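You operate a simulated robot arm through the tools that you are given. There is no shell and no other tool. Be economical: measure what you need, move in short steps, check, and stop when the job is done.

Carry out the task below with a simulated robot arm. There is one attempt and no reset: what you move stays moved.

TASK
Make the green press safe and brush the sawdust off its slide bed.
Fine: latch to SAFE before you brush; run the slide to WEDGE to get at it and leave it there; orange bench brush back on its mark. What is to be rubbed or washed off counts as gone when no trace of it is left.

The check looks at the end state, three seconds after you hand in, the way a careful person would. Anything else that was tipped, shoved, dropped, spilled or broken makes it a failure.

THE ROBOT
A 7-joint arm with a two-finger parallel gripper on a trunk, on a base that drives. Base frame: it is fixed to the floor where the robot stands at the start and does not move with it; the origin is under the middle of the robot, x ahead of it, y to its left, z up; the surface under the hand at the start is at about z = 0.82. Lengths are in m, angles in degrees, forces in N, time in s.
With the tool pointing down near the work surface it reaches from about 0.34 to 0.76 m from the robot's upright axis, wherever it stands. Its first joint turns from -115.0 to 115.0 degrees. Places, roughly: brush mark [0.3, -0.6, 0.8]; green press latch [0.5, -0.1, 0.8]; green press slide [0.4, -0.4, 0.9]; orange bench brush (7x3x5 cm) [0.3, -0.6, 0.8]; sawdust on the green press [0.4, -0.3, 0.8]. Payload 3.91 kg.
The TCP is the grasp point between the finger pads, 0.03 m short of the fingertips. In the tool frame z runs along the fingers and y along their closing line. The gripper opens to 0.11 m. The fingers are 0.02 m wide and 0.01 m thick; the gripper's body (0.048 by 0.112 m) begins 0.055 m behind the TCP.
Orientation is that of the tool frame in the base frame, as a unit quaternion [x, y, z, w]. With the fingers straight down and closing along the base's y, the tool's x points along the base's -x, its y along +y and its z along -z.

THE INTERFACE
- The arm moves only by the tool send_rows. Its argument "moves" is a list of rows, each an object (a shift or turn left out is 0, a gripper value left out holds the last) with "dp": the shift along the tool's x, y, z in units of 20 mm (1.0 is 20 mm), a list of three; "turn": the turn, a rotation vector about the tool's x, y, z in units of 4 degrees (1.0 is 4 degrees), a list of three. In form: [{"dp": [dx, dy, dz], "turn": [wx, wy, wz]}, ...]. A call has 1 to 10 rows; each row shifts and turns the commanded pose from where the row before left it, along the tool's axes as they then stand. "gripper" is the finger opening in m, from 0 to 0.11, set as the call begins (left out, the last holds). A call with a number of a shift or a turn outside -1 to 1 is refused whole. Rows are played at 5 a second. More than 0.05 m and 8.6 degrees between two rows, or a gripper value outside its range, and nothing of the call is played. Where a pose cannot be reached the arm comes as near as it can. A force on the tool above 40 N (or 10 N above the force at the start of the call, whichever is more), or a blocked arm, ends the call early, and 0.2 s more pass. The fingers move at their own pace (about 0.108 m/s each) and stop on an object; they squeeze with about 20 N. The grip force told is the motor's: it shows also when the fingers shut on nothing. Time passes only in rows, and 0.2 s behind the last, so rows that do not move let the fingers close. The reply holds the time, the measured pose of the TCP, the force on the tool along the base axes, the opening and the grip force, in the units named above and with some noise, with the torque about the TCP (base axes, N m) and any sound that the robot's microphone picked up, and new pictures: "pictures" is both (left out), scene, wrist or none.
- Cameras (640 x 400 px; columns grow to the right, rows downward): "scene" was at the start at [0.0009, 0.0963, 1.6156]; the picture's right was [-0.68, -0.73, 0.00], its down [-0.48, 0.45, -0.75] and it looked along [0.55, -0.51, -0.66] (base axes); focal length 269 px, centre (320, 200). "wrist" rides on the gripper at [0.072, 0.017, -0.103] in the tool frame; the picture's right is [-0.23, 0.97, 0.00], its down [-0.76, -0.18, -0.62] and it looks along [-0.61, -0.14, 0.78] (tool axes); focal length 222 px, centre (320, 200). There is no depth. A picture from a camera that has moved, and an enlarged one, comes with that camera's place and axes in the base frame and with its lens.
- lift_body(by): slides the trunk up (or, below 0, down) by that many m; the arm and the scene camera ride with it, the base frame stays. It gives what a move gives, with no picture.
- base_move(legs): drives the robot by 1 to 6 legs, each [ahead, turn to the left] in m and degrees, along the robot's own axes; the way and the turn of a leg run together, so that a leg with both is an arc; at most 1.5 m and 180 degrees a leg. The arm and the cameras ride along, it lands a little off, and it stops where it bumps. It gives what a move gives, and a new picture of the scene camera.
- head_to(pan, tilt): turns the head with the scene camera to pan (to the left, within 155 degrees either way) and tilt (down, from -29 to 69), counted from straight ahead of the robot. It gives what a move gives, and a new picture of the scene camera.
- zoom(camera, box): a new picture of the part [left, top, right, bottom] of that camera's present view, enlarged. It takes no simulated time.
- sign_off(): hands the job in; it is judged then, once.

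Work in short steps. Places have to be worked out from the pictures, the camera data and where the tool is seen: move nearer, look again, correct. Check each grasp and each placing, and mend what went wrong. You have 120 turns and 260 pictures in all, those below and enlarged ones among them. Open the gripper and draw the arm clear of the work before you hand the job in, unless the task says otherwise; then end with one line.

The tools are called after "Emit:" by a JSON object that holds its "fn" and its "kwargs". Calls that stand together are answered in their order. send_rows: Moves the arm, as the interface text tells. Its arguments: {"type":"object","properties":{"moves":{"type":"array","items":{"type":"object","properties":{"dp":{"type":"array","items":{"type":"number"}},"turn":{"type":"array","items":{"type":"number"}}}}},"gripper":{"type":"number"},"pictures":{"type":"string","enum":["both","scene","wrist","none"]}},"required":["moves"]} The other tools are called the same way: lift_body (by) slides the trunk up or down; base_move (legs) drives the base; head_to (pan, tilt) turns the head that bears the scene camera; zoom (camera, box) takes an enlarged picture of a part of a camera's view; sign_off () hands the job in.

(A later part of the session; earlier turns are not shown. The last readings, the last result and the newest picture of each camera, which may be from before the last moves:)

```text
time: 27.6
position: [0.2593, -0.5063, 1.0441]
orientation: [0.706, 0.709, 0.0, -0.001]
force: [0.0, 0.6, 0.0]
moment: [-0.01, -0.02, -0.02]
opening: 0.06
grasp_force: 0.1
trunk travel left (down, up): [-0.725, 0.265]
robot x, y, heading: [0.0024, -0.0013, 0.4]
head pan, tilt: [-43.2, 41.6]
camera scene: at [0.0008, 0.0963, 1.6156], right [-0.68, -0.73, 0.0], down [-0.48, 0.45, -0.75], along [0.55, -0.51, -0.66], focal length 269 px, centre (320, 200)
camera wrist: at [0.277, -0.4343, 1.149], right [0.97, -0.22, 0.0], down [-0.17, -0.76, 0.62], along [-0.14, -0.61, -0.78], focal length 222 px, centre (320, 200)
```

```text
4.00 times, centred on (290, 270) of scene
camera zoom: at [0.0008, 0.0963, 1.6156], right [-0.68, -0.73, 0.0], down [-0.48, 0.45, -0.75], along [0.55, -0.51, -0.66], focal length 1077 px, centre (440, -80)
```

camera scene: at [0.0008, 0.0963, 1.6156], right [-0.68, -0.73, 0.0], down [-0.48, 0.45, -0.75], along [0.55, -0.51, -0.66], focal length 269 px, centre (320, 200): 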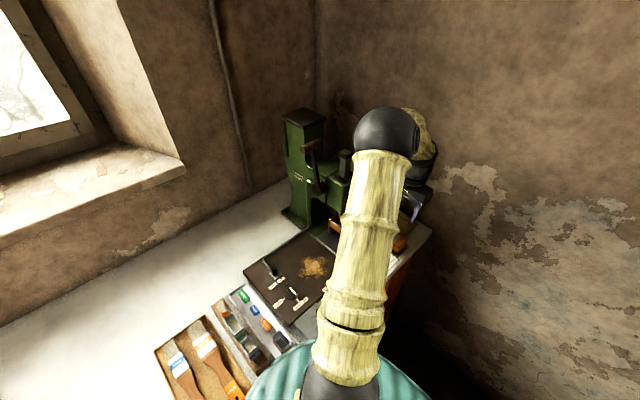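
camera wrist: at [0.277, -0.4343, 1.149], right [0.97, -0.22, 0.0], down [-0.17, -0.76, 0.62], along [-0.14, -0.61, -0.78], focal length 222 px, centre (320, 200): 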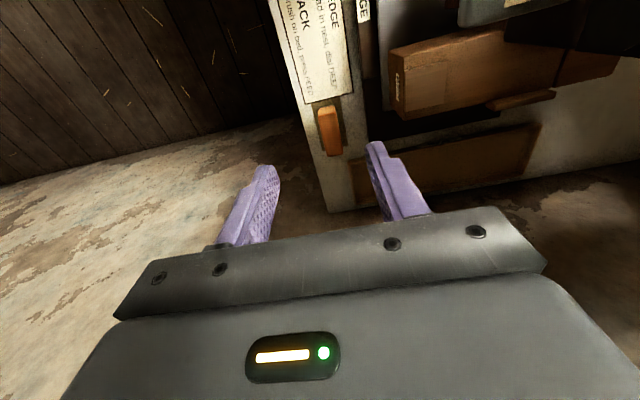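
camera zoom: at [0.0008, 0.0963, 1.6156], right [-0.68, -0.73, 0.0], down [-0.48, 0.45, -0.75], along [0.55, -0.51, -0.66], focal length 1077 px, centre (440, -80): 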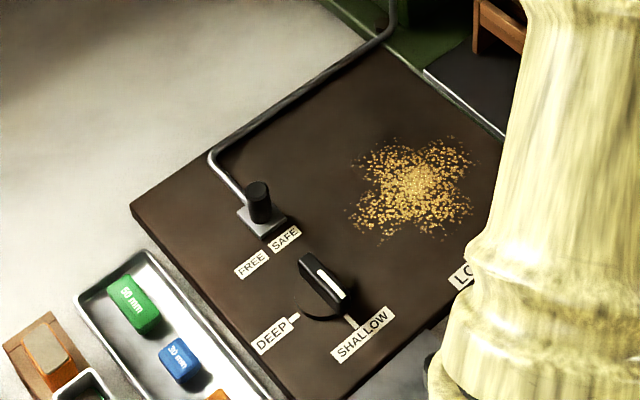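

I put the brush at (0.262, -0.553). I move above it.

Emit:
{"fn": "send_rows", "kwargs": {"moves": [{"dp": [-0.47, 0.03, 0.9]}, {"dp": [-0.47, 0.03, 0.9]}, {"dp": [-0.47, 0.03, 0.9]}, {"dp": [-0.47, 0.03, 0.9]}, {"dp": [-0.47, 0.03, 0.9]}, {"dp": [0, 0, 0]}], "pictures": "wrist"}}

Emit:
{"fn": "zoom", "kwargs": {"camera": "wrist", "box": [250, 60, 410, 200]}}

```text
time: 29.0
position: [0.2632, -0.553, 0.9553]
orientation: [0.705, 0.709, 0.0, -0.001]
force: [0.3, 0.0, 0.6]
moment: [0.01, 0.01, 0.03]
opening: 0.0599
grasp_force: 0.1
trunk travel left (down, up): [-0.725, 0.265]
robot x, y, heading: [0.0002, -0.0011, -0.3]
head pan, tilt: [-43.2, 41.6]
camera wrist: at [0.2803, -0.4805, 1.0589], right [0.97, -0.22, 0.0], down [-0.17, -0.76, 0.62], along [-0.14, -0.61, -0.78], focal length 222 px, centre (320, 200)
```

wrist: 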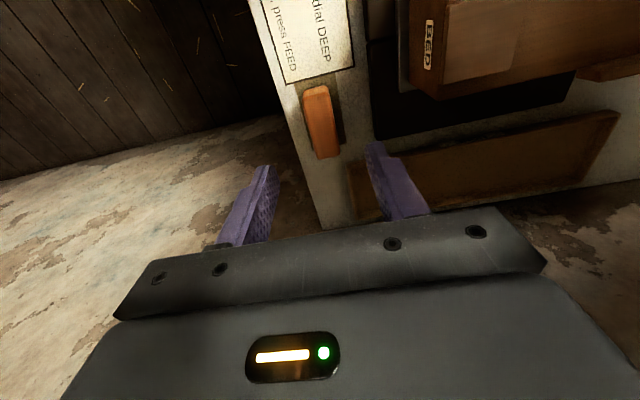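

```text
2.86 times, centred on (330, 130) of wrist
camera zoom: at [0.2803, -0.4805, 1.0589], right [0.97, -0.22, 0.0], down [-0.17, -0.76, 0.62], along [-0.14, -0.61, -0.78], focal length 635 px, centre (291, 400)
```

zoom: 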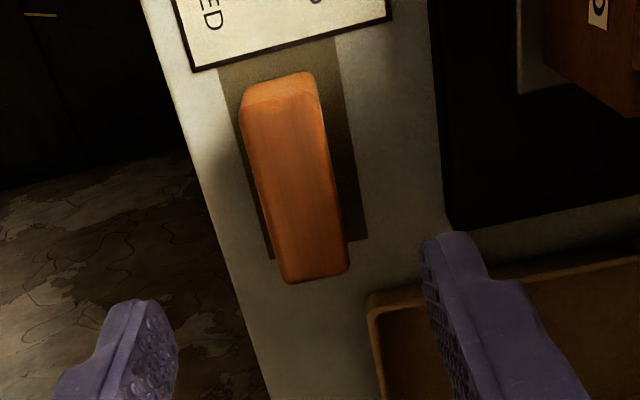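

The brush is centred at about (0.266, -0.551). A 3 mm correction, then I descend to grip its upper part.

Emit:
{"fn": "send_rows", "kwargs": {"moves": [{"dp": [0.05, 0.15, 0.8]}, {"dp": [0, 0, 0.9]}, {"dp": [0, 0, 0.9]}, {"dp": [0, 0, 0.9]}, {"dp": [0, 0, 0.85]}, {"dp": [0, 0, 0]}], "pictures": "wrist"}}

```text
time: 30.4
position: [0.2661, -0.5528, 0.868]
orientation: [0.705, 0.709, 0.0, 0.0]
force: [-0.6, -1.0, 0.8]
moment: [0.02, -0.04, 0.01]
opening: 0.0599
grasp_force: 0.1
trunk travel left (down, up): [-0.725, 0.265]
robot x, y, heading: [-0.0, -0.0025, 0.1]
head pan, tilt: [-43.2, 41.6]
camera wrist: at [0.2825, -0.4806, 0.9721], right [0.97, -0.22, 0.0], down [-0.17, -0.76, 0.62], along [-0.14, -0.61, -0.78], focal length 222 px, centre (320, 200)
```

wrist: 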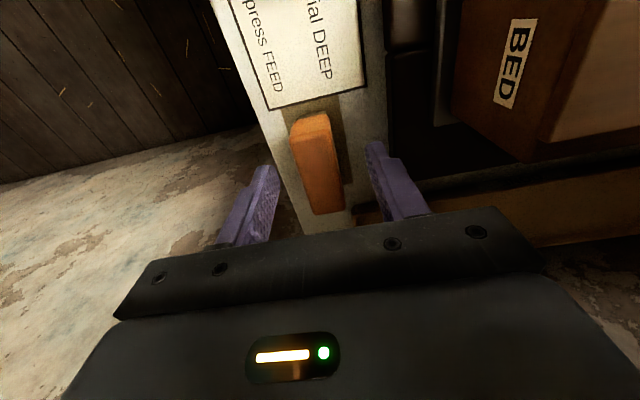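

I zoom to check the brush's height against the fingers.

Emit:
{"fn": "zoom", "kwargs": {"camera": "wrist", "box": [230, 90, 430, 230]}}

```text
2.86 times, centred on (330, 160) of wrist
camera zoom: at [0.2825, -0.4806, 0.9721], right [0.97, -0.22, 0.0], down [-0.17, -0.76, 0.62], along [-0.14, -0.61, -0.78], focal length 635 px, centre (291, 314)
```

zoom: 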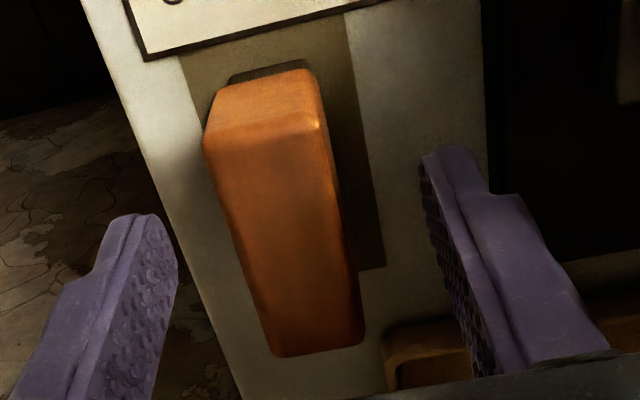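

Triangulation puts the brush top lower, at z about 0.845 with centre (0.265, -0.562), and the bench at about 0.795. I shift 9 mm toward -y, go 2.6 cm lower, then close.

Emit:
{"fn": "send_rows", "kwargs": {"moves": [{"dp": [-0.45, 0, 0.3]}, {"dp": [0, 0, 0.5]}, {"dp": [0, 0, 0.5]}, {"dp": [0, 0, 0]}], "pictures": "wrist"}}

Emit:
{"fn": "send_rows", "kwargs": {"moves": [{"dp": [0, 0, 0]}, {"dp": [0, 0, 0]}, {"dp": [0, 0, 0]}], "gripper": 0, "pictures": "wrist"}}

```text
time: 31.4
position: [0.2661, -0.5614, 0.8419]
orientation: [0.705, 0.709, 0.0, 0.001]
force: [0.2, 0.1, 1.5]
moment: [-0.02, 0.0, -0.02]
opening: 0.0603
grasp_force: 0.2
trunk travel left (down, up): [-0.725, 0.265]
robot x, y, heading: [-0.0013, 0.0015, -0.2]
head pan, tilt: [-43.2, 41.6]
camera wrist: at [0.2825, -0.4886, 0.9458], right [0.97, -0.22, 0.0], down [-0.17, -0.76, 0.62], along [-0.14, -0.61, -0.78], focal length 222 px, centre (320, 200)
```

wrist: 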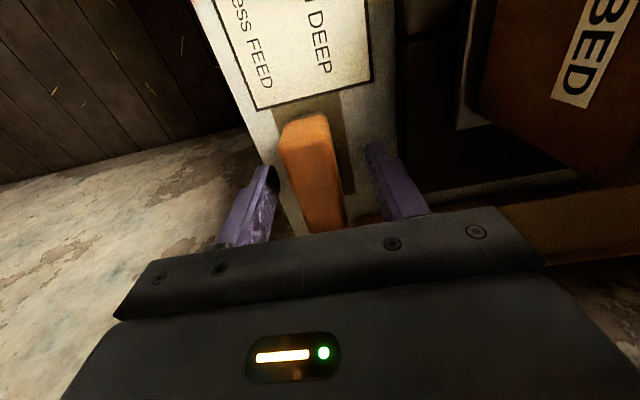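

```text
time: 32.2
position: [0.2655, -0.5613, 0.8417]
orientation: [0.705, 0.709, 0.0, 0.0]
force: [0.4, -0.2, 0.1]
moment: [-0.01, 0.02, 0.02]
opening: 0.0256
grasp_force: 20.3
trunk travel left (down, up): [-0.725, 0.265]
robot x, y, heading: [-0.0027, 0.0014, -0.4]
head pan, tilt: [-43.2, 41.6]
camera wrist: at [0.2824, -0.4886, 0.9459], right [0.97, -0.22, 0.0], down [-0.17, -0.76, 0.62], along [-0.14, -0.61, -0.78], focal length 222 px, centre (320, 200)
```

wrist: 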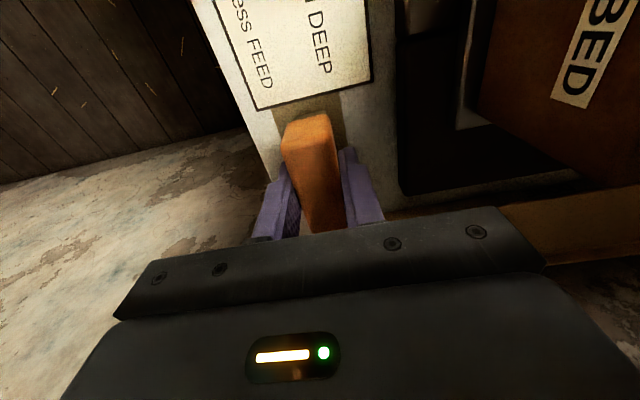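

Brush gripped (2.6 cm); the grasp pose is (0.2655, -0.5613, 0.8417) for the return. I lift straight up.

Emit:
{"fn": "send_rows", "kwargs": {"moves": [{"dp": [0, 0, -0.5]}, {"dp": [0, 0, -0.9]}, {"dp": [0, 0, -0.9]}, {"dp": [0, 0, -0.9]}, {"dp": [0, 0, -0.9]}, {"dp": [0, 0, -0.9]}, {"dp": [0, 0, -0.9]}, {"dp": [0, 0, -0.9]}, {"dp": [0, 0, -0.9]}, {"dp": [0, 0, 0]}], "pictures": "wrist"}}

Emit:
{"fn": "zoom", "kwargs": {"camera": "wrist", "box": [230, 40, 400, 240]}}

```text
time: 34.4
position: [0.2656, -0.5625, 0.9965]
orientation: [0.705, 0.709, 0.0, 0.0]
force: [0.2, -0.3, -1.4]
moment: [-0.02, 0.01, 0.03]
opening: 0.0258
grasp_force: 19.3
trunk travel left (down, up): [-0.725, 0.265]
robot x, y, heading: [0.0058, 0.0006, -0.0]
head pan, tilt: [-43.2, 41.6]
camera wrist: at [0.283, -0.4895, 1.1011], right [0.97, -0.22, 0.0], down [-0.17, -0.76, 0.62], along [-0.14, -0.61, -0.78], focal length 222 px, centre (320, 200)
```

wrist: 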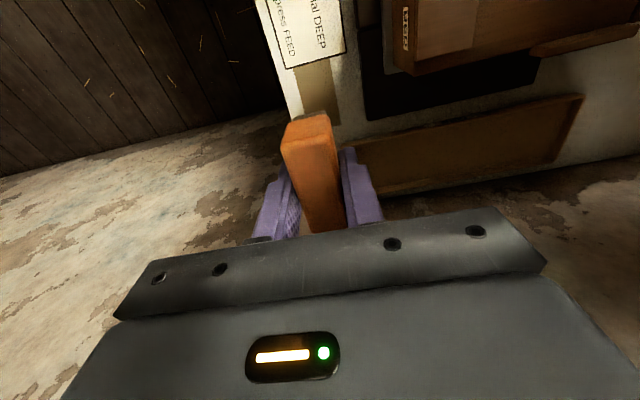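

```text
2.00 times, centred on (315, 140) of wrist
camera zoom: at [0.283, -0.4895, 1.1011], right [0.97, -0.22, 0.0], down [-0.17, -0.76, 0.62], along [-0.14, -0.61, -0.78], focal length 444 px, centre (330, 320)
```

zoom: 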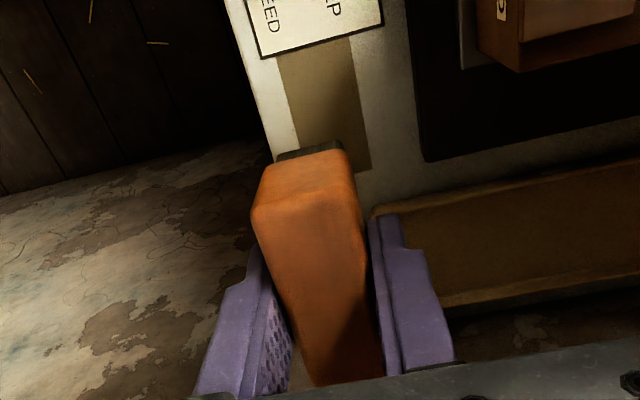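

The brush is firmly held, dark bristles down. I carry it over the near strip of the bench toward the sawdust.

Emit:
{"fn": "send_rows", "kwargs": {"moves": [{"dp": [1, 0, 0]}, {"dp": [1, 0, 0]}, {"dp": [1, 0, 0]}, {"dp": [1, 0, 0]}, {"dp": [1, 0, 0]}, {"dp": [1, 0, 0]}, {"dp": [1, 0, 0]}, {"dp": [1, 0, 0]}, {"dp": [1, 0, 0]}, {"dp": [1, 0, 0]}], "pictures": "none"}}

Emit:
{"fn": "send_rows", "kwargs": {"moves": [{"dp": [1, 0, 0]}, {"dp": [1, 0, 0]}, {"dp": [1, 0, 0]}, {"dp": [1, 0, 0]}, {"dp": [1, 0.5, 0]}, {"dp": [0, 1, 0]}, {"dp": [0, 1, 0]}, {"dp": [0, 1, 0]}, {"dp": [0, 1, 0]}, {"dp": [0, 0, 0]}], "pictures": "both"}}

```text
time: 36.6
position: [0.2645, -0.3622, 0.999]
orientation: [0.705, 0.709, 0.0, 0.0]
force: [-0.2, -0.2, -0.6]
moment: [0.03, 0.0, 0.0]
opening: 0.0257
grasp_force: 19.5
trunk travel left (down, up): [-0.725, 0.265]
robot x, y, heading: [0.0019, -0.0001, -0.0]
head pan, tilt: [-43.2, 41.6]
```

```text
time: 38.8
position: [0.3545, -0.2602, 0.9969]
orientation: [0.706, 0.708, -0.001, 0.0]
force: [-0.2, -1.0, -1.1]
moment: [0.02, 0.03, 0.0]
opening: 0.0255
grasp_force: 20.3
trunk travel left (down, up): [-0.725, 0.265]
robot x, y, heading: [0.0001, -0.0029, -0.0]
head pan, tilt: [-43.2, 41.6]
camera scene: at [0.0007, 0.0963, 1.6156], right [-0.68, -0.73, 0.0], down [-0.48, 0.45, -0.75], along [0.55, -0.51, -0.66], focal length 269 px, centre (320, 200)
camera wrist: at [0.3712, -0.1881, 1.1008], right [0.97, -0.22, 0.0], down [-0.17, -0.76, 0.62], along [-0.14, -0.61, -0.78], focal length 222 px, centre (320, 200)
```

scene: 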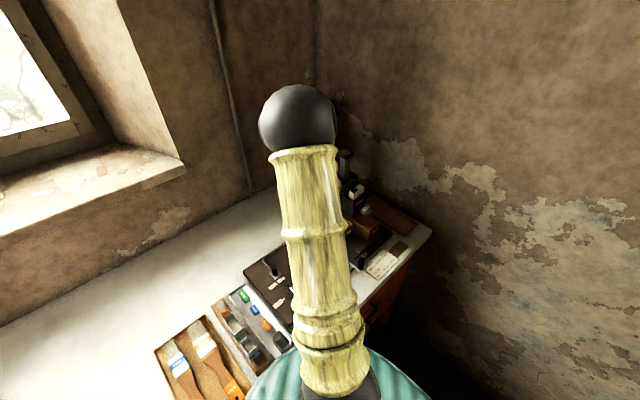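
wrist: 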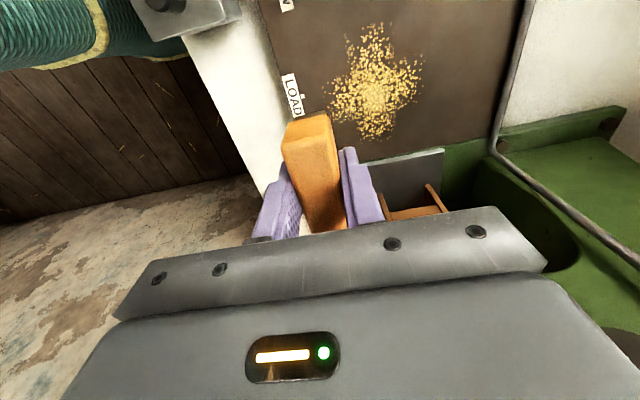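

The sawdust covers x 0.365-0.475, y -0.325 to -0.20. The slide plate's edge is at y about -0.356 and the dial at y > -0.18, so there is room. I lower the brush at (0.355, -0.30).

Emit:
{"fn": "send_rows", "kwargs": {"moves": [{"dp": [-1, 0, 0.5]}, {"dp": [-1, 0, 0.9]}, {"dp": [0, 0, 1]}, {"dp": [0, 0, 1]}, {"dp": [0, 0, 1]}, {"dp": [0, 0, 1]}, {"dp": [0, 0, 0]}], "pictures": "wrist"}}

```text
time: 40.4
position: [0.3547, -0.3018, 0.888]
orientation: [0.705, 0.709, 0.0, 0.0]
force: [0.0, -0.1, -0.8]
moment: [0.05, 0.0, -0.02]
opening: 0.0255
grasp_force: 20.3
trunk travel left (down, up): [-0.725, 0.265]
robot x, y, heading: [0.0006, 0.0002, 0.2]
head pan, tilt: [-43.2, 41.6]
camera wrist: at [0.3714, -0.2288, 0.9922], right [0.97, -0.22, 0.0], down [-0.17, -0.76, 0.62], along [-0.14, -0.61, -0.78], focal length 222 px, centre (320, 200)
```

wrist: 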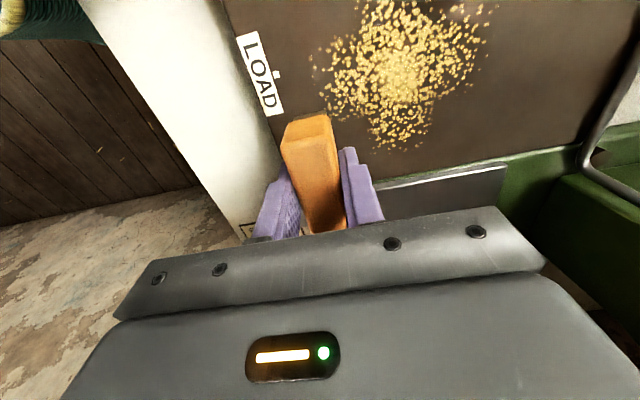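

Clear of the plate. I lower in small steps until contact.

Emit:
{"fn": "send_rows", "kwargs": {"moves": [{"dp": [0, 0, 0.3]}, {"dp": [0, 0, 0.3]}, {"dp": [0, 0, 0.2]}, {"dp": [0, 0, 0.1]}, {"dp": [0, 0, 0.1]}], "pictures": "none"}}

```text
time: 41.6
position: [0.3549, -0.3022, 0.8673]
orientation: [0.705, 0.709, 0.001, 0.0]
force: [0.1, 0.2, -0.9]
moment: [-0.02, 0.01, 0.02]
opening: 0.0256
grasp_force: 20.2
trunk travel left (down, up): [-0.725, 0.265]
robot x, y, heading: [0.0019, -0.0034, -0.2]
head pan, tilt: [-43.2, 41.6]
```

Emit:
{"fn": "send_rows", "kwargs": {"moves": [{"dp": [0, 0, 0.1]}, {"dp": [0, 0, 0.1]}, {"dp": [0, 0, 0]}], "pictures": "wrist"}}

```text
time: 42.4
position: [0.3548, -0.3011, 0.8635]
orientation: [0.705, 0.709, 0.0, -0.001]
force: [0.8, 0.4, -0.9]
moment: [0.01, 0.01, -0.01]
opening: 0.0257
grasp_force: 19.8
trunk travel left (down, up): [-0.725, 0.265]
robot x, y, heading: [0.0007, -0.0013, 0.3]
head pan, tilt: [-43.2, 41.6]
camera wrist: at [0.3715, -0.2289, 0.9676], right [0.97, -0.22, 0.0], down [-0.17, -0.76, 0.62], along [-0.14, -0.61, -0.78], focal length 222 px, centre (320, 200)
```

wrist: 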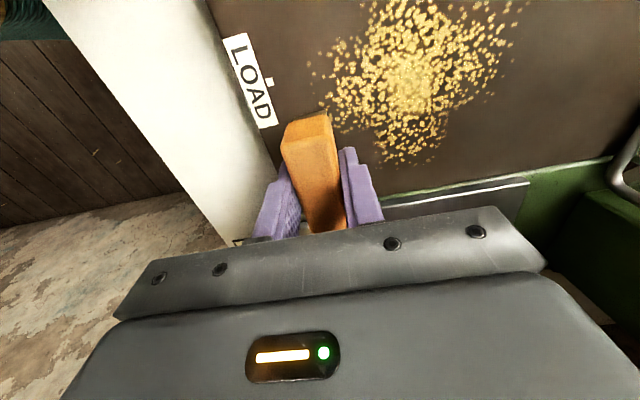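

No contact yet; I go on down in 2 mm steps.

Emit:
{"fn": "send_rows", "kwargs": {"moves": [{"dp": [0, 0, 0.1]}, {"dp": [0, 0, 0.1]}, {"dp": [0, 0, 0]}], "pictures": "none"}}

Emit:
{"fn": "send_rows", "kwargs": {"moves": [{"dp": [0, 0, 0.1]}, {"dp": [0, 0, 0.05]}, {"dp": [0, 0, 0]}], "pictures": "wrist"}}

```text
time: 43.2
position: [0.355, -0.3019, 0.8615]
orientation: [0.706, 0.708, 0.0, 0.001]
force: [-1.1, 0.0, 15.6]
moment: [0.03, 0.08, -0.02]
opening: 0.0256
grasp_force: 19.9
trunk travel left (down, up): [-0.725, 0.265]
robot x, y, heading: [-0.0033, -0.0, 0.1]
head pan, tilt: [-43.2, 41.6]
```

```text
time: 44.0
position: [0.3547, -0.3005, 0.8576]
orientation: [0.705, 0.709, 0.001, 0.001]
force: [-2.8, 0.8, 15.4]
moment: [0.02, 0.06, 0.01]
opening: 0.0253
grasp_force: 20.3
trunk travel left (down, up): [-0.725, 0.265]
robot x, y, heading: [-0.0016, 0.0004, 0.3]
head pan, tilt: [-43.2, 41.6]
camera wrist: at [0.3709, -0.2287, 0.9615], right [0.97, -0.22, 0.0], down [-0.17, -0.76, 0.62], along [-0.14, -0.61, -0.78], focal length 222 px, centre (320, 200)
```

wrist: 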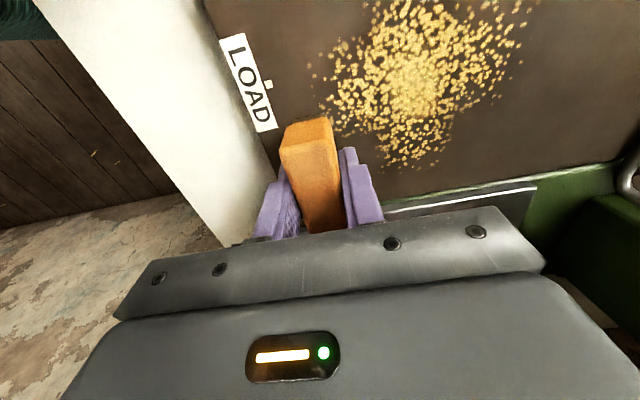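

Contact at about z = 0.861, with 15 N. I ease off a little, then sweep across in x.

Emit:
{"fn": "send_rows", "kwargs": {"moves": [{"dp": [0, 0, -0.08]}, {"dp": [0, 0.5, 0]}, {"dp": [0, 0.5, 0]}, {"dp": [0, 0.5, 0]}], "pictures": "wrist"}}

```text
time: 45.0
position: [0.3847, -0.3013, 0.8587]
orientation: [0.705, 0.709, 0.0, 0.0]
force: [0.7, 0.3, -1.5]
moment: [0.01, 0.02, -0.04]
opening: 0.0257
grasp_force: 19.7
trunk travel left (down, up): [-0.725, 0.265]
robot x, y, heading: [0.0007, 0.0012, 0.1]
head pan, tilt: [-43.2, 41.6]
camera wrist: at [0.4028, -0.2289, 0.9627], right [0.97, -0.22, 0.0], down [-0.17, -0.76, 0.62], along [-0.14, -0.61, -0.78], focal length 222 px, centre (320, 200)
```

wrist: 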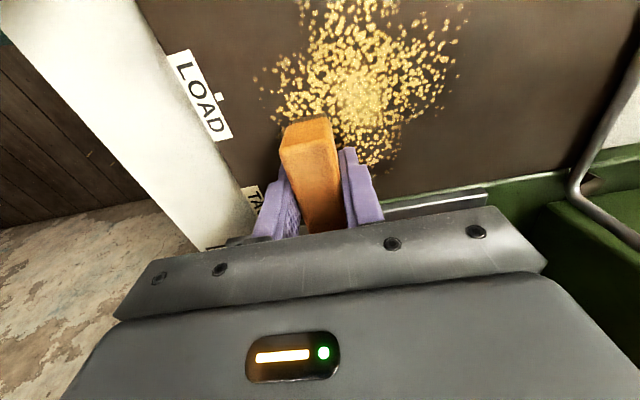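

Contact was lost; I lower 1.5 mm and check for gentle pressure.

Emit:
{"fn": "send_rows", "kwargs": {"moves": [{"dp": [0, 0, 0.06]}, {"dp": [0, 0, 0.04]}, {"dp": [0, 0, 0]}], "pictures": "none"}}

```text
time: 45.8
position: [0.3866, -0.3024, 0.8589]
orientation: [0.705, 0.709, 0.0, 0.001]
force: [2.0, -0.8, 8.9]
moment: [0.08, -0.09, -0.01]
opening: 0.0258
grasp_force: 19.8
trunk travel left (down, up): [-0.725, 0.265]
robot x, y, heading: [0.0011, 0.0001, -0.1]
head pan, tilt: [-43.2, 41.6]
```

Good: 9 N of pressure. I sweep to +x across the lower strip.

Emit:
{"fn": "send_rows", "kwargs": {"moves": [{"dp": [0, 0.6, 0]}, {"dp": [0, 0.6, 0]}, {"dp": [0, 0.6, 0]}, {"dp": [0, 0.6, 0]}, {"dp": [0, 0.6, 0]}, {"dp": [0, 0.6, 0]}, {"dp": [0, 0.6, 0]}, {"dp": [0, 0.6, 0]}], "pictures": "wrist"}}

```text
time: 47.6
position: [0.4813, -0.3009, 0.8588]
orientation: [0.706, 0.709, 0.0, 0.0]
force: [-0.4, 0.5, 1.9]
moment: [-0.05, 0.01, 0.0]
opening: 0.0255
grasp_force: 19.6
trunk travel left (down, up): [-0.725, 0.265]
robot x, y, heading: [-0.0042, 0.0024, 0.2]
head pan, tilt: [-43.2, 41.6]
camera wrist: at [0.4979, -0.2284, 0.9616], right [0.97, -0.22, 0.0], down [-0.17, -0.76, 0.62], along [-0.14, -0.61, -0.78], focal length 222 px, centre (320, 200)
```

wrist: 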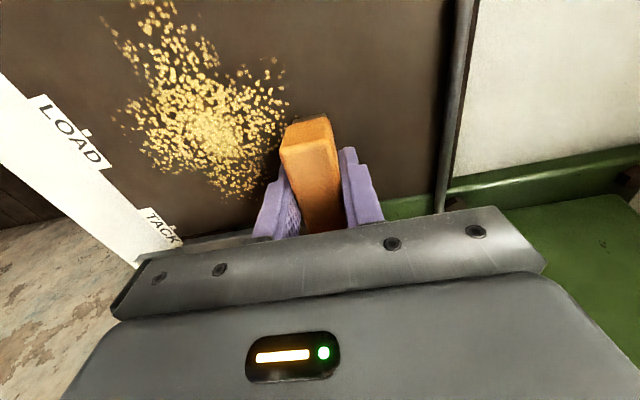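

Little changed; the pressure fell off along the way. I press a bit more and sweep back.

Emit:
{"fn": "send_rows", "kwargs": {"moves": [{"dp": [0, 0, 0.08]}, {"dp": [0, -0.6, 0]}, {"dp": [0, -0.6, 0]}, {"dp": [0, -0.6, 0]}], "pictures": "none"}}

Emit:
{"fn": "send_rows", "kwargs": {"moves": [{"dp": [0, -0.6, 0]}, {"dp": [0, -0.6, 0]}, {"dp": [0, -0.6, 0]}, {"dp": [0, -0.6, 0]}, {"dp": [0, -0.6, 0]}, {"dp": [0, -0.6, 0]}, {"dp": [0, -0.6, 0]}], "pictures": "wrist"}}

```text
time: 48.6
position: [0.4432, -0.3025, 0.8568]
orientation: [0.705, 0.709, 0.0, -0.001]
force: [1.5, -0.4, 13.2]
moment: [-0.32, -0.04, 0.06]
opening: 0.0258
grasp_force: 19.3
trunk travel left (down, up): [-0.725, 0.265]
robot x, y, heading: [0.0038, 0.0034, -0.0]
head pan, tilt: [-43.2, 41.6]
```

```text
time: 50.2
position: [0.3604, -0.3018, 0.8569]
orientation: [0.705, 0.709, 0.0, 0.0]
force: [3.5, -0.1, 16.8]
moment: [-0.04, -0.04, 0.02]
opening: 0.0253
grasp_force: 20.4
trunk travel left (down, up): [-0.725, 0.265]
robot x, y, heading: [0.0006, 0.0008, -0.0]
head pan, tilt: [-43.2, 41.6]
camera wrist: at [0.3765, -0.2284, 0.9598], right [0.97, -0.22, 0.0], down [-0.17, -0.76, 0.62], along [-0.14, -0.61, -0.78], focal length 222 px, centre (320, 200)
```

wrist: 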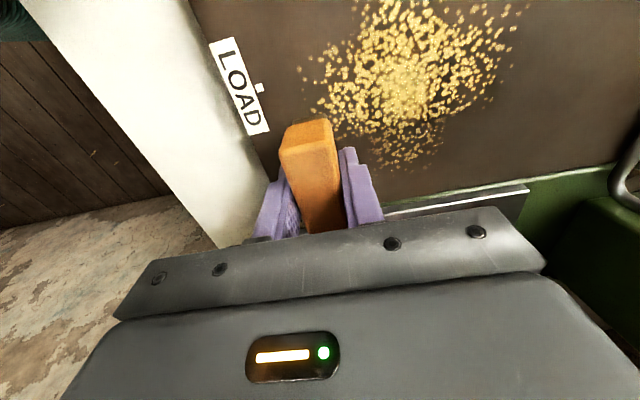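

The edge of the dust is thinning, so rubbing under pressure works. I continue with more passes, moving up in y.

Emit:
{"fn": "send_rows", "kwargs": {"moves": [{"dp": [0.3, 0.6, 0]}, {"dp": [0, 0.7, 0]}, {"dp": [0, 0.7, 0]}, {"dp": [0, 0.7, 0]}, {"dp": [0, 0.7, 0]}, {"dp": [0, 0.7, 0]}, {"dp": [0, 0.7, 0]}, {"dp": [0, 0.7, 0]}, {"dp": [0, 0.7, 0]}], "pictures": "none"}}

Emit:
{"fn": "send_rows", "kwargs": {"moves": [{"dp": [0.3, -0.6, 0]}, {"dp": [0, -0.7, 0]}, {"dp": [0, -0.7, 0]}, {"dp": [0, -0.7, 0]}, {"dp": [0, -0.7, 0]}, {"dp": [0, -0.7, 0]}, {"dp": [0, -0.7, 0]}, {"dp": [0, -0.7, 0]}, {"dp": [0, -0.7, 0]}], "pictures": "wrist"}}

```text
time: 52.2
position: [0.4841, -0.2947, 0.8561]
orientation: [0.706, 0.709, 0.0, 0.0]
force: [-2.2, 0.2, 8.9]
moment: [0.06, 0.09, 0.01]
opening: 0.0256
grasp_force: 20.0
trunk travel left (down, up): [-0.725, 0.265]
robot x, y, heading: [-0.0043, -0.0008, 0.0]
head pan, tilt: [-43.2, 41.6]
```

```text
time: 54.2
position: [0.3597, -0.2894, 0.8552]
orientation: [0.705, 0.709, -0.001, 0.0]
force: [1.5, -0.2, 12.7]
moment: [-0.04, -0.06, 0.03]
opening: 0.0257
grasp_force: 19.8
trunk travel left (down, up): [-0.725, 0.265]
robot x, y, heading: [-0.0014, 0.002, 0.1]
head pan, tilt: [-43.2, 41.6]
camera wrist: at [0.3759, -0.2172, 0.9596], right [0.97, -0.22, 0.0], down [-0.17, -0.76, 0.62], along [-0.14, -0.61, -0.78], focal length 222 px, centre (320, 200)
```

wrist: 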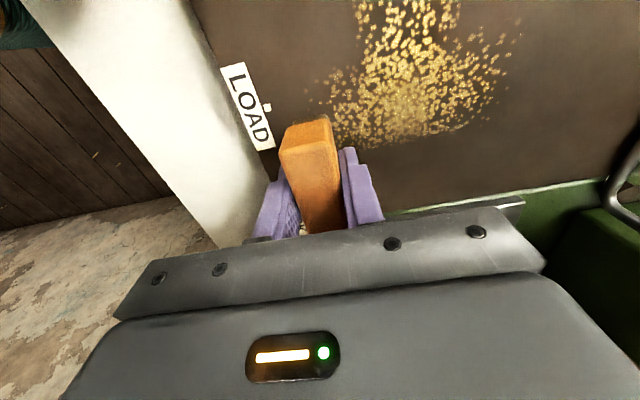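

The lower part is clear. I carry on zigzagging up in y in 1.2 cm steps.

Emit:
{"fn": "send_rows", "kwargs": {"moves": [{"dp": [0.7, 0.6, 0]}, {"dp": [0, 0.7, 0]}, {"dp": [0, 0.7, 0]}, {"dp": [0, 0.7, 0]}, {"dp": [0, 0.7, 0]}, {"dp": [0, 0.7, 0]}, {"dp": [0, 0.7, 0]}, {"dp": [0, 0.7, 0]}, {"dp": [0, 0.7, 0]}], "pictures": "none"}}

Emit:
{"fn": "send_rows", "kwargs": {"moves": [{"dp": [0.6, -0.6, 0]}, {"dp": [0, -0.7, 0]}, {"dp": [0, -0.7, 0]}, {"dp": [0, -0.7, 0]}, {"dp": [0, -0.7, 0]}, {"dp": [0, -0.7, 0]}, {"dp": [0, -0.7, 0]}, {"dp": [0, -0.7, 0]}, {"dp": [0, -0.7, 0]}], "pictures": "wrist"}}

```text
time: 56.2
position: [0.485, -0.2752, 0.8561]
orientation: [0.705, 0.709, 0.001, 0.001]
force: [-2.1, 0.1, 6.9]
moment: [0.06, 0.13, 0.0]
opening: 0.0254
grasp_force: 20.4
trunk travel left (down, up): [-0.725, 0.265]
robot x, y, heading: [-0.0031, -0.0035, -0.1]
head pan, tilt: [-43.2, 41.6]
```

```text
time: 58.2
position: [0.3596, -0.2629, 0.8556]
orientation: [0.706, 0.709, -0.001, 0.0]
force: [2.1, 0.2, 12.8]
moment: [-0.11, -0.03, 0.06]
opening: 0.0256
grasp_force: 20.0
trunk travel left (down, up): [-0.725, 0.265]
robot x, y, heading: [0.0001, 0.0049, 0.2]
head pan, tilt: [-43.2, 41.6]
camera wrist: at [0.3763, -0.1898, 0.9589], right [0.97, -0.22, 0.0], down [-0.17, -0.76, 0.62], along [-0.14, -0.61, -0.78], focal length 222 px, centre (320, 200)
```

wrist: 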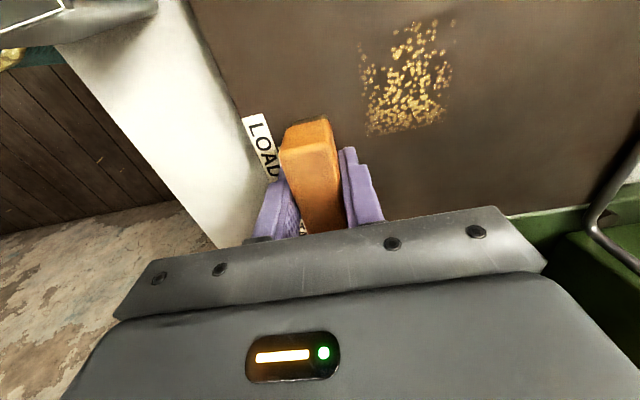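

Only a patch at y -0.257 to -0.20 is left. I do more passes at y about -0.245 and -0.23.

Emit:
{"fn": "send_rows", "kwargs": {"moves": [{"dp": [0.8, 0.6, 0]}, {"dp": [0, 0.7, 0]}, {"dp": [0, 0.7, 0]}, {"dp": [0, 0.7, 0]}, {"dp": [0, 0.7, 0]}, {"dp": [0, 0.7, 0]}, {"dp": [0, 0.7, 0]}, {"dp": [0, 0.7, 0]}], "pictures": "none"}}

Emit:
{"fn": "send_rows", "kwargs": {"moves": [{"dp": [0.7, -0.6, 0]}, {"dp": [0, -0.7, 0]}, {"dp": [0, -0.7, 0]}, {"dp": [0, -0.7, 0]}, {"dp": [0, -0.7, 0]}, {"dp": [0, -0.7, 0]}, {"dp": [0, -0.7, 0]}, {"dp": [0, -0.7, 0]}], "pictures": "wrist"}}

```text
time: 60.0
position: [0.4723, -0.2468, 0.8559]
orientation: [0.706, 0.708, 0.0, 0.0]
force: [0.7, 0.8, 0.0]
moment: [-0.03, 0.01, 0.04]
opening: 0.0254
grasp_force: 20.1
trunk travel left (down, up): [-0.725, 0.265]
robot x, y, heading: [0.0018, 0.0009, 0.0]
head pan, tilt: [-43.2, 41.6]
```

```text
time: 61.8
position: [0.3589, -0.2332, 0.856]
orientation: [0.705, 0.709, 0.0, 0.001]
force: [1.4, -1.6, 7.8]
moment: [-0.01, 0.03, 0.03]
opening: 0.0255
grasp_force: 19.0
trunk travel left (down, up): [-0.725, 0.265]
robot x, y, heading: [0.0, -0.0021, -0.1]
head pan, tilt: [-43.2, 41.6]
camera wrist: at [0.3767, -0.1606, 0.959], right [0.97, -0.22, 0.0], down [-0.17, -0.76, 0.62], along [-0.14, -0.61, -0.78], focal length 222 px, centre (320, 200)
```

wrist: 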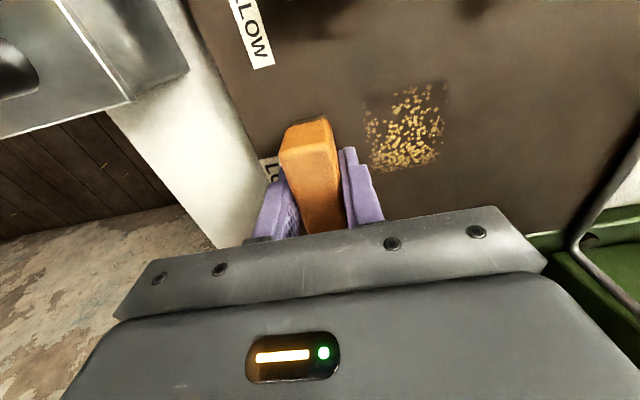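

A thin patch is left. I add 1 mm of press and pass back and forth over x 0.38-0.46.

Emit:
{"fn": "send_rows", "kwargs": {"moves": [{"dp": [0, 0.8, 0.05]}, {"dp": [0, 0.8, 0]}, {"dp": [0, 0.8, 0]}, {"dp": [0, 0.8, 0]}, {"dp": [0, 0.8, 0]}, {"dp": [0, 0.8, 0]}], "pictures": "none"}}

Emit:
{"fn": "send_rows", "kwargs": {"moves": [{"dp": [-0.3, -0.6, 0.04]}, {"dp": [0, -0.7, 0]}, {"dp": [0, -0.7, 0]}, {"dp": [0, -0.7, 0]}, {"dp": [0, -0.7, 0]}, {"dp": [0, -0.7, 0]}, {"dp": [0, -0.7, 0]}], "pictures": "wrist"}}

```text
time: 63.2
position: [0.4551, -0.2333, 0.8546]
orientation: [0.705, 0.709, 0.0, 0.0]
force: [-0.7, -0.3, -1.7]
moment: [-0.02, -0.01, -0.01]
opening: 0.0255
grasp_force: 19.9
trunk travel left (down, up): [-0.725, 0.265]
robot x, y, heading: [-0.0012, 0.0031, 0.0]
head pan, tilt: [-43.2, 41.6]
```

```text
time: 64.8
position: [0.3602, -0.2401, 0.8552]
orientation: [0.705, 0.709, 0.001, -0.001]
force: [-0.2, -0.3, 6.2]
moment: [-0.19, 0.03, 0.01]
opening: 0.0254
grasp_force: 20.1
trunk travel left (down, up): [-0.725, 0.265]
robot x, y, heading: [-0.0003, 0.0022, 0.1]
head pan, tilt: [-43.2, 41.6]
camera wrist: at [0.377, -0.1672, 0.9577], right [0.97, -0.22, 0.0], down [-0.17, -0.76, 0.62], along [-0.14, -0.61, -0.78], focal length 222 px, centre (320, 200)
```

wrist: 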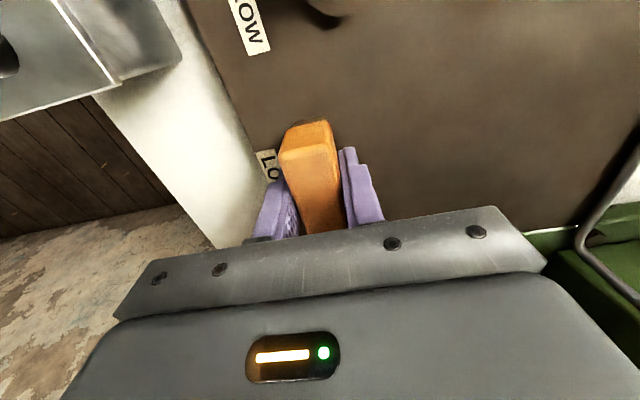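

It looks clear. I lift and look over the whole bed.

Emit:
{"fn": "send_rows", "kwargs": {"moves": [{"dp": [0, 0, -0.8]}, {"dp": [0, 0, -1]}, {"dp": [0, 0, -1]}, {"dp": [0, 0, -1]}, {"dp": [0, 0, -1]}, {"dp": [0, 0, -1]}, {"dp": [0, 0, -1]}, {"dp": [0, 0, 0]}], "pictures": "wrist"}}

Emit:
{"fn": "zoom", "kwargs": {"camera": "wrist", "box": [250, 0, 510, 200]}}

```text
time: 66.6
position: [0.3598, -0.2403, 0.9912]
orientation: [0.705, 0.71, 0.0, 0.0]
force: [0.9, -0.1, -0.9]
moment: [-0.02, 0.0, -0.01]
opening: 0.0255
grasp_force: 19.1
trunk travel left (down, up): [-0.725, 0.265]
robot x, y, heading: [-0.0025, -0.0027, 0.1]
head pan, tilt: [-43.2, 41.6]
camera wrist: at [0.3769, -0.1667, 1.0938], right [0.97, -0.22, 0.0], down [-0.17, -0.76, 0.62], along [-0.14, -0.61, -0.78], focal length 222 px, centre (320, 200)
```

wrist: 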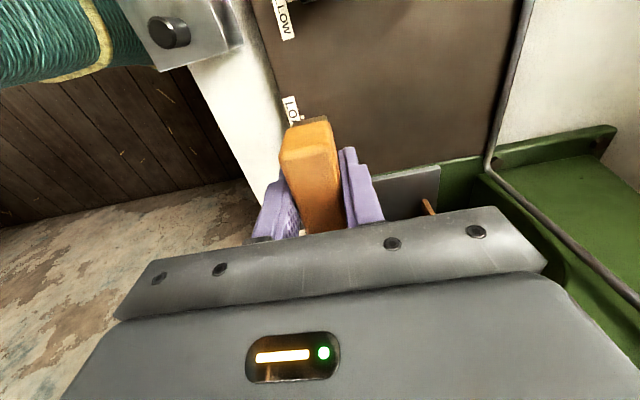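

```text
2.00 times, centred on (380, 100) of wrist
camera zoom: at [0.3769, -0.1667, 1.0938], right [0.97, -0.22, 0.0], down [-0.17, -0.76, 0.62], along [-0.14, -0.61, -0.78], focal length 444 px, centre (200, 400)
```

zoom: 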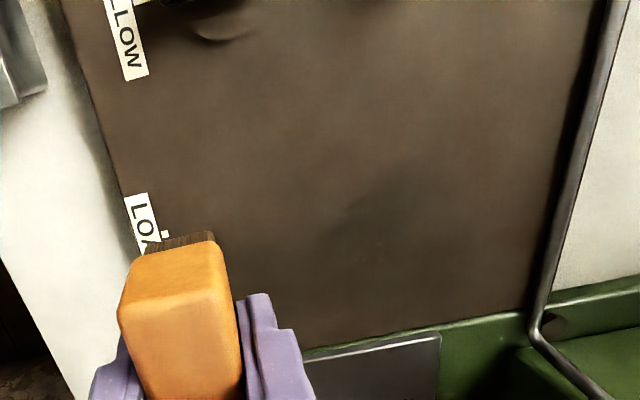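

No trace visible. I move back toward the robot and check the part that was hidden behind the brush.

Emit:
{"fn": "send_rows", "kwargs": {"moves": [{"dp": [0, -0.8, 0]}, {"dp": [0, -0.8, 0]}, {"dp": [0, -0.8, 0]}, {"dp": [0, -0.8, 0]}, {"dp": [0, -0.8, 0]}, {"dp": [0, -0.72, 0]}, {"dp": [0, 0, 0]}], "pictures": "wrist"}}

Emit:
{"fn": "zoom", "kwargs": {"camera": "wrist", "box": [330, 0, 530, 200]}}

```text
time: 68.2
position: [0.2663, -0.2405, 0.9895]
orientation: [0.705, 0.709, 0.0, 0.001]
force: [0.1, -0.3, -0.4]
moment: [-0.03, -0.02, -0.02]
opening: 0.0257
grasp_force: 20.0
trunk travel left (down, up): [-0.725, 0.265]
robot x, y, heading: [-0.0018, -0.0007, -0.1]
head pan, tilt: [-43.2, 41.6]
camera wrist: at [0.283, -0.1673, 1.0931], right [0.97, -0.22, 0.0], down [-0.17, -0.76, 0.62], along [-0.14, -0.61, -0.78], focal length 222 px, centre (320, 200)
```

wrist: 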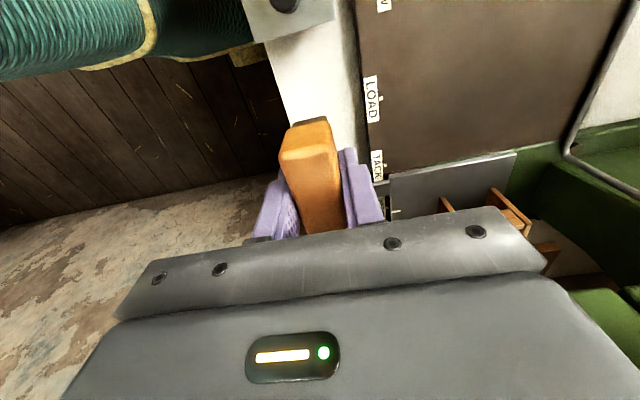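

```text
2.00 times, centred on (430, 100) of wrist
camera zoom: at [0.283, -0.1673, 1.0931], right [0.97, -0.22, 0.0], down [-0.17, -0.76, 0.62], along [-0.14, -0.61, -0.78], focal length 444 px, centre (100, 400)
```

zoom: 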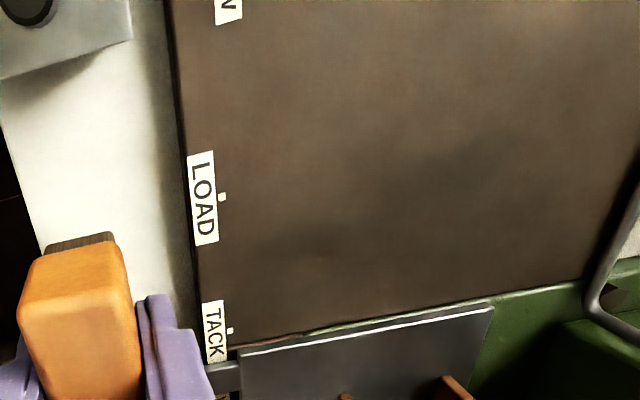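

The bed is clean. I carry the brush back over its mark.

Emit:
{"fn": "send_rows", "kwargs": {"moves": [{"dp": [-1, 0, 0]}, {"dp": [-1, 0, 0]}, {"dp": [-1, 0, 0]}, {"dp": [-1, 0, 0]}, {"dp": [-1, 0, 0]}, {"dp": [-1, 0, 0]}, {"dp": [-1, 0, 0]}, {"dp": [-1, 0, 0]}, {"dp": [-1, 0, 0]}, {"dp": [-1, 0, 0]}], "pictures": "none"}}

Emit:
{"fn": "send_rows", "kwargs": {"moves": [{"dp": [-1, 0, 0]}, {"dp": [-1, 0, 0]}, {"dp": [-1, 0, 0]}, {"dp": [-1, 0, 0]}, {"dp": [-1, 0, 0]}, {"dp": [-1, 0, 0]}, {"dp": [0, 0, 0]}], "pictures": "wrist"}}

Emit:
{"fn": "zoom", "kwargs": {"camera": "wrist", "box": [230, 40, 400, 240]}}

```text
time: 70.4
position: [0.2659, -0.4424, 0.991]
orientation: [0.705, 0.709, 0.0, 0.0]
force: [0.3, 0.0, 0.0]
moment: [0.0, -0.01, 0.04]
opening: 0.0256
grasp_force: 19.9
trunk travel left (down, up): [-0.725, 0.265]
robot x, y, heading: [0.0013, -0.0031, 0.1]
head pan, tilt: [-43.2, 41.6]
```

```text
time: 72.0
position: [0.2683, -0.5615, 0.9903]
orientation: [0.705, 0.709, 0.0, 0.001]
force: [1.4, -0.8, -1.1]
moment: [-0.01, -0.01, 0.02]
opening: 0.0255
grasp_force: 19.6
trunk travel left (down, up): [-0.725, 0.265]
robot x, y, heading: [-0.0003, -0.0008, 0.0]
head pan, tilt: [-43.2, 41.6]
camera wrist: at [0.2852, -0.4886, 1.0941], right [0.97, -0.22, 0.0], down [-0.17, -0.76, 0.62], along [-0.14, -0.61, -0.78], focal length 222 px, centre (320, 200)
```

wrist: 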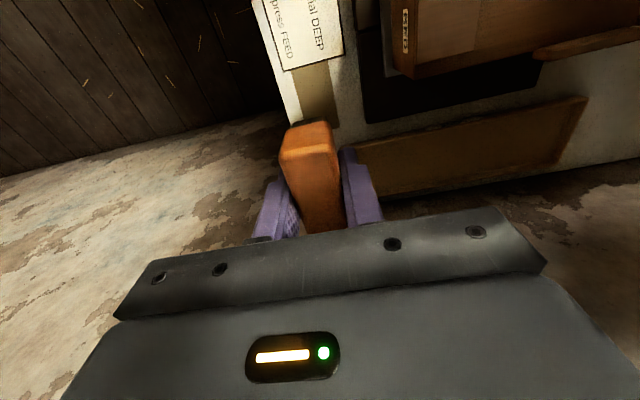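

```text
2.00 times, centred on (315, 140) of wrist
camera zoom: at [0.2852, -0.4886, 1.0941], right [0.97, -0.22, 0.0], down [-0.17, -0.76, 0.62], along [-0.14, -0.61, -0.78], focal length 444 px, centre (330, 320)
```

zoom: 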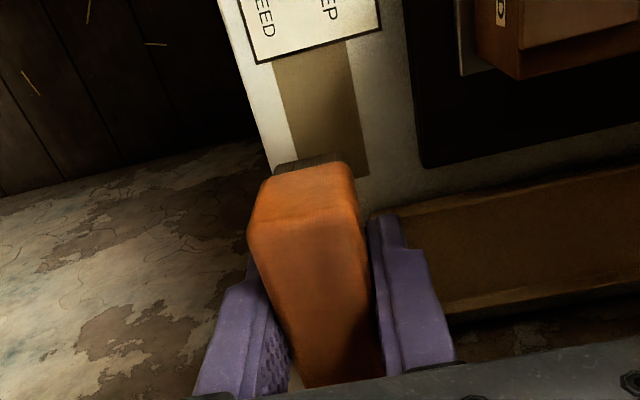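

The pose matches the pick-up within 2.5 mm. I correct x and descend.

Emit:
{"fn": "send_rows", "kwargs": {"moves": [{"dp": [0, -0.13, 0.9]}, {"dp": [0, 0, 1]}, {"dp": [0, 0, 1]}, {"dp": [0, 0, 1]}, {"dp": [0, 0, 1]}, {"dp": [0, 0, 1]}, {"dp": [0, 0, 0.9]}, {"dp": [0, 0, 0.2]}, {"dp": [0, 0, 0]}], "pictures": "wrist"}}

```text
time: 74.0
position: [0.2646, -0.5611, 0.8504]
orientation: [0.705, 0.709, 0.0, 0.0]
force: [-1.0, 0.1, -1.1]
moment: [0.03, 0.01, 0.01]
opening: 0.0255
grasp_force: 20.4
trunk travel left (down, up): [-0.725, 0.265]
robot x, y, heading: [-0.0045, 0.0023, 0.1]
head pan, tilt: [-43.2, 41.6]
camera wrist: at [0.2813, -0.488, 0.9539], right [0.97, -0.22, 0.0], down [-0.17, -0.76, 0.62], along [-0.14, -0.61, -0.78], focal length 222 px, centre (320, 200)
```

wrist: 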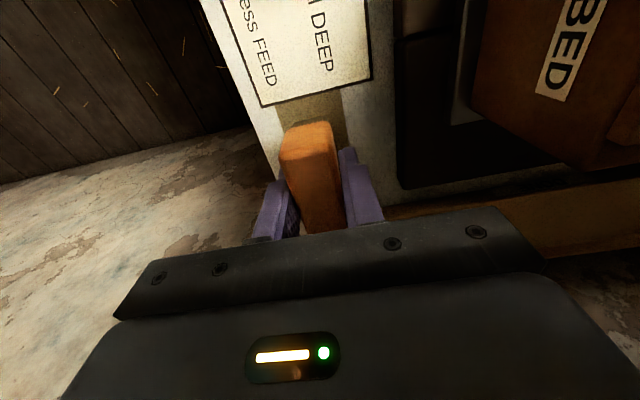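

I lower by small steps until it touches.

Emit:
{"fn": "send_rows", "kwargs": {"moves": [{"dp": [0, 0, 0.15]}, {"dp": [0, 0, 0.15]}, {"dp": [0, 0, 0.1]}, {"dp": [0, 0, 0.1]}, {"dp": [0, 0, 0]}], "pictures": "none"}}

```text
time: 75.2
position: [0.2647, -0.5611, 0.8397]
orientation: [0.705, 0.709, 0.0, 0.0]
force: [0.6, 0.1, -1.1]
moment: [0.02, -0.01, 0.0]
opening: 0.0256
grasp_force: 20.3
trunk travel left (down, up): [-0.725, 0.265]
robot x, y, heading: [-0.0053, -0.0001, 0.0]
head pan, tilt: [-43.2, 41.6]
```

Emit:
{"fn": "send_rows", "kwargs": {"moves": [{"dp": [0, 0, 0.1]}, {"dp": [0, 0, 0.1]}, {"dp": [0, 0, 0]}], "pictures": "none"}}

```text
time: 76.0
position: [0.2647, -0.5606, 0.8361]
orientation: [0.705, 0.709, -0.001, -0.001]
force: [0.0, -0.6, -0.3]
moment: [0.0, 0.0, 0.02]
opening: 0.0256
grasp_force: 20.1
trunk travel left (down, up): [-0.725, 0.265]
robot x, y, heading: [-0.0014, 0.0056, 0.2]
head pan, tilt: [-43.2, 41.6]
```

Emit:
{"fn": "send_rows", "kwargs": {"moves": [{"dp": [0, 0, 0.07]}, {"dp": [0, 0, 0.07]}, {"dp": [0, 0, 0]}], "pictures": "wrist"}}

```text
time: 76.8
position: [0.2645, -0.5603, 0.8335]
orientation: [0.705, 0.709, -0.001, 0.001]
force: [0.8, 0.3, 4.9]
moment: [-0.06, -0.01, -0.02]
opening: 0.0256
grasp_force: 19.6
trunk travel left (down, up): [-0.725, 0.265]
robot x, y, heading: [0.0025, -0.001, 0.0]
head pan, tilt: [-43.2, 41.6]
camera wrist: at [0.2812, -0.4873, 0.9376], right [0.97, -0.22, 0.0], down [-0.17, -0.76, 0.62], along [-0.14, -0.61, -0.78], focal length 222 px, centre (320, 200)
```

wrist: 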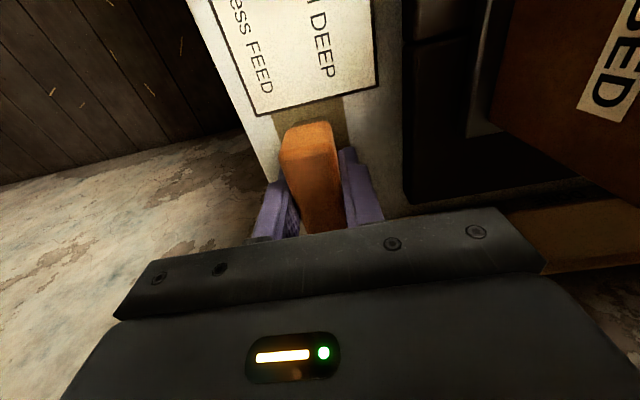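

It touches with 5 N. I open the fingers a bit, then rise straight up.

Emit:
{"fn": "send_rows", "kwargs": {"moves": [{"dp": [0, 0, 0]}, {"dp": [0, 0, 0]}, {"dp": [0, 0, 0]}, {"dp": [0, 0, -0.5]}, {"dp": [0, 0, -1]}, {"dp": [0, 0, -1]}, {"dp": [0, 0, -1]}, {"dp": [0, 0, -1]}, {"dp": [0, 0, -1]}, {"dp": [0, 0, -1]}], "gripper": 0.06, "pictures": "wrist"}}

Emit:
{"fn": "zoom", "kwargs": {"camera": "wrist", "box": [250, 60, 410, 200]}}

```text
time: 79.0
position: [0.2635, -0.5599, 0.9638]
orientation: [0.706, 0.709, 0.0, 0.0]
force: [0.4, 0.7, -0.8]
moment: [0.01, 0.03, 0.0]
opening: 0.06
grasp_force: 0.2
trunk travel left (down, up): [-0.725, 0.265]
robot x, y, heading: [0.0, -0.0016, -0.1]
head pan, tilt: [-43.2, 41.6]
camera wrist: at [0.2812, -0.4868, 1.0665], right [0.97, -0.22, 0.0], down [-0.17, -0.76, 0.62], along [-0.14, -0.61, -0.78], focal length 222 px, centre (320, 200)
```

wrist: 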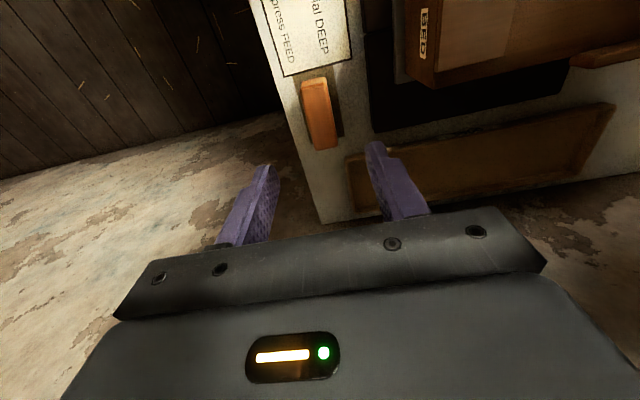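

```text
2.86 times, centred on (330, 130) of wrist
camera zoom: at [0.2812, -0.4868, 1.0665], right [0.97, -0.22, 0.0], down [-0.17, -0.76, 0.62], along [-0.14, -0.61, -0.78], focal length 635 px, centre (291, 400)
```

zoom: 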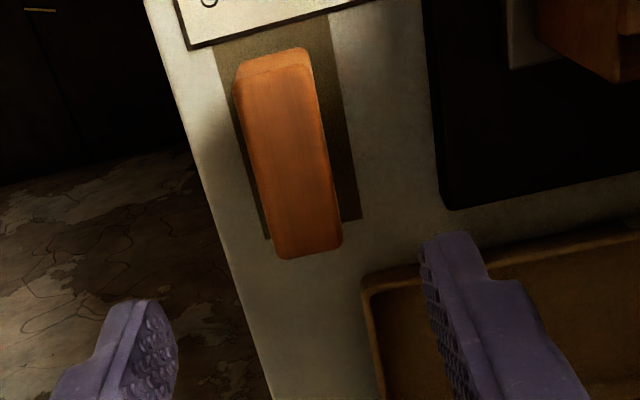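

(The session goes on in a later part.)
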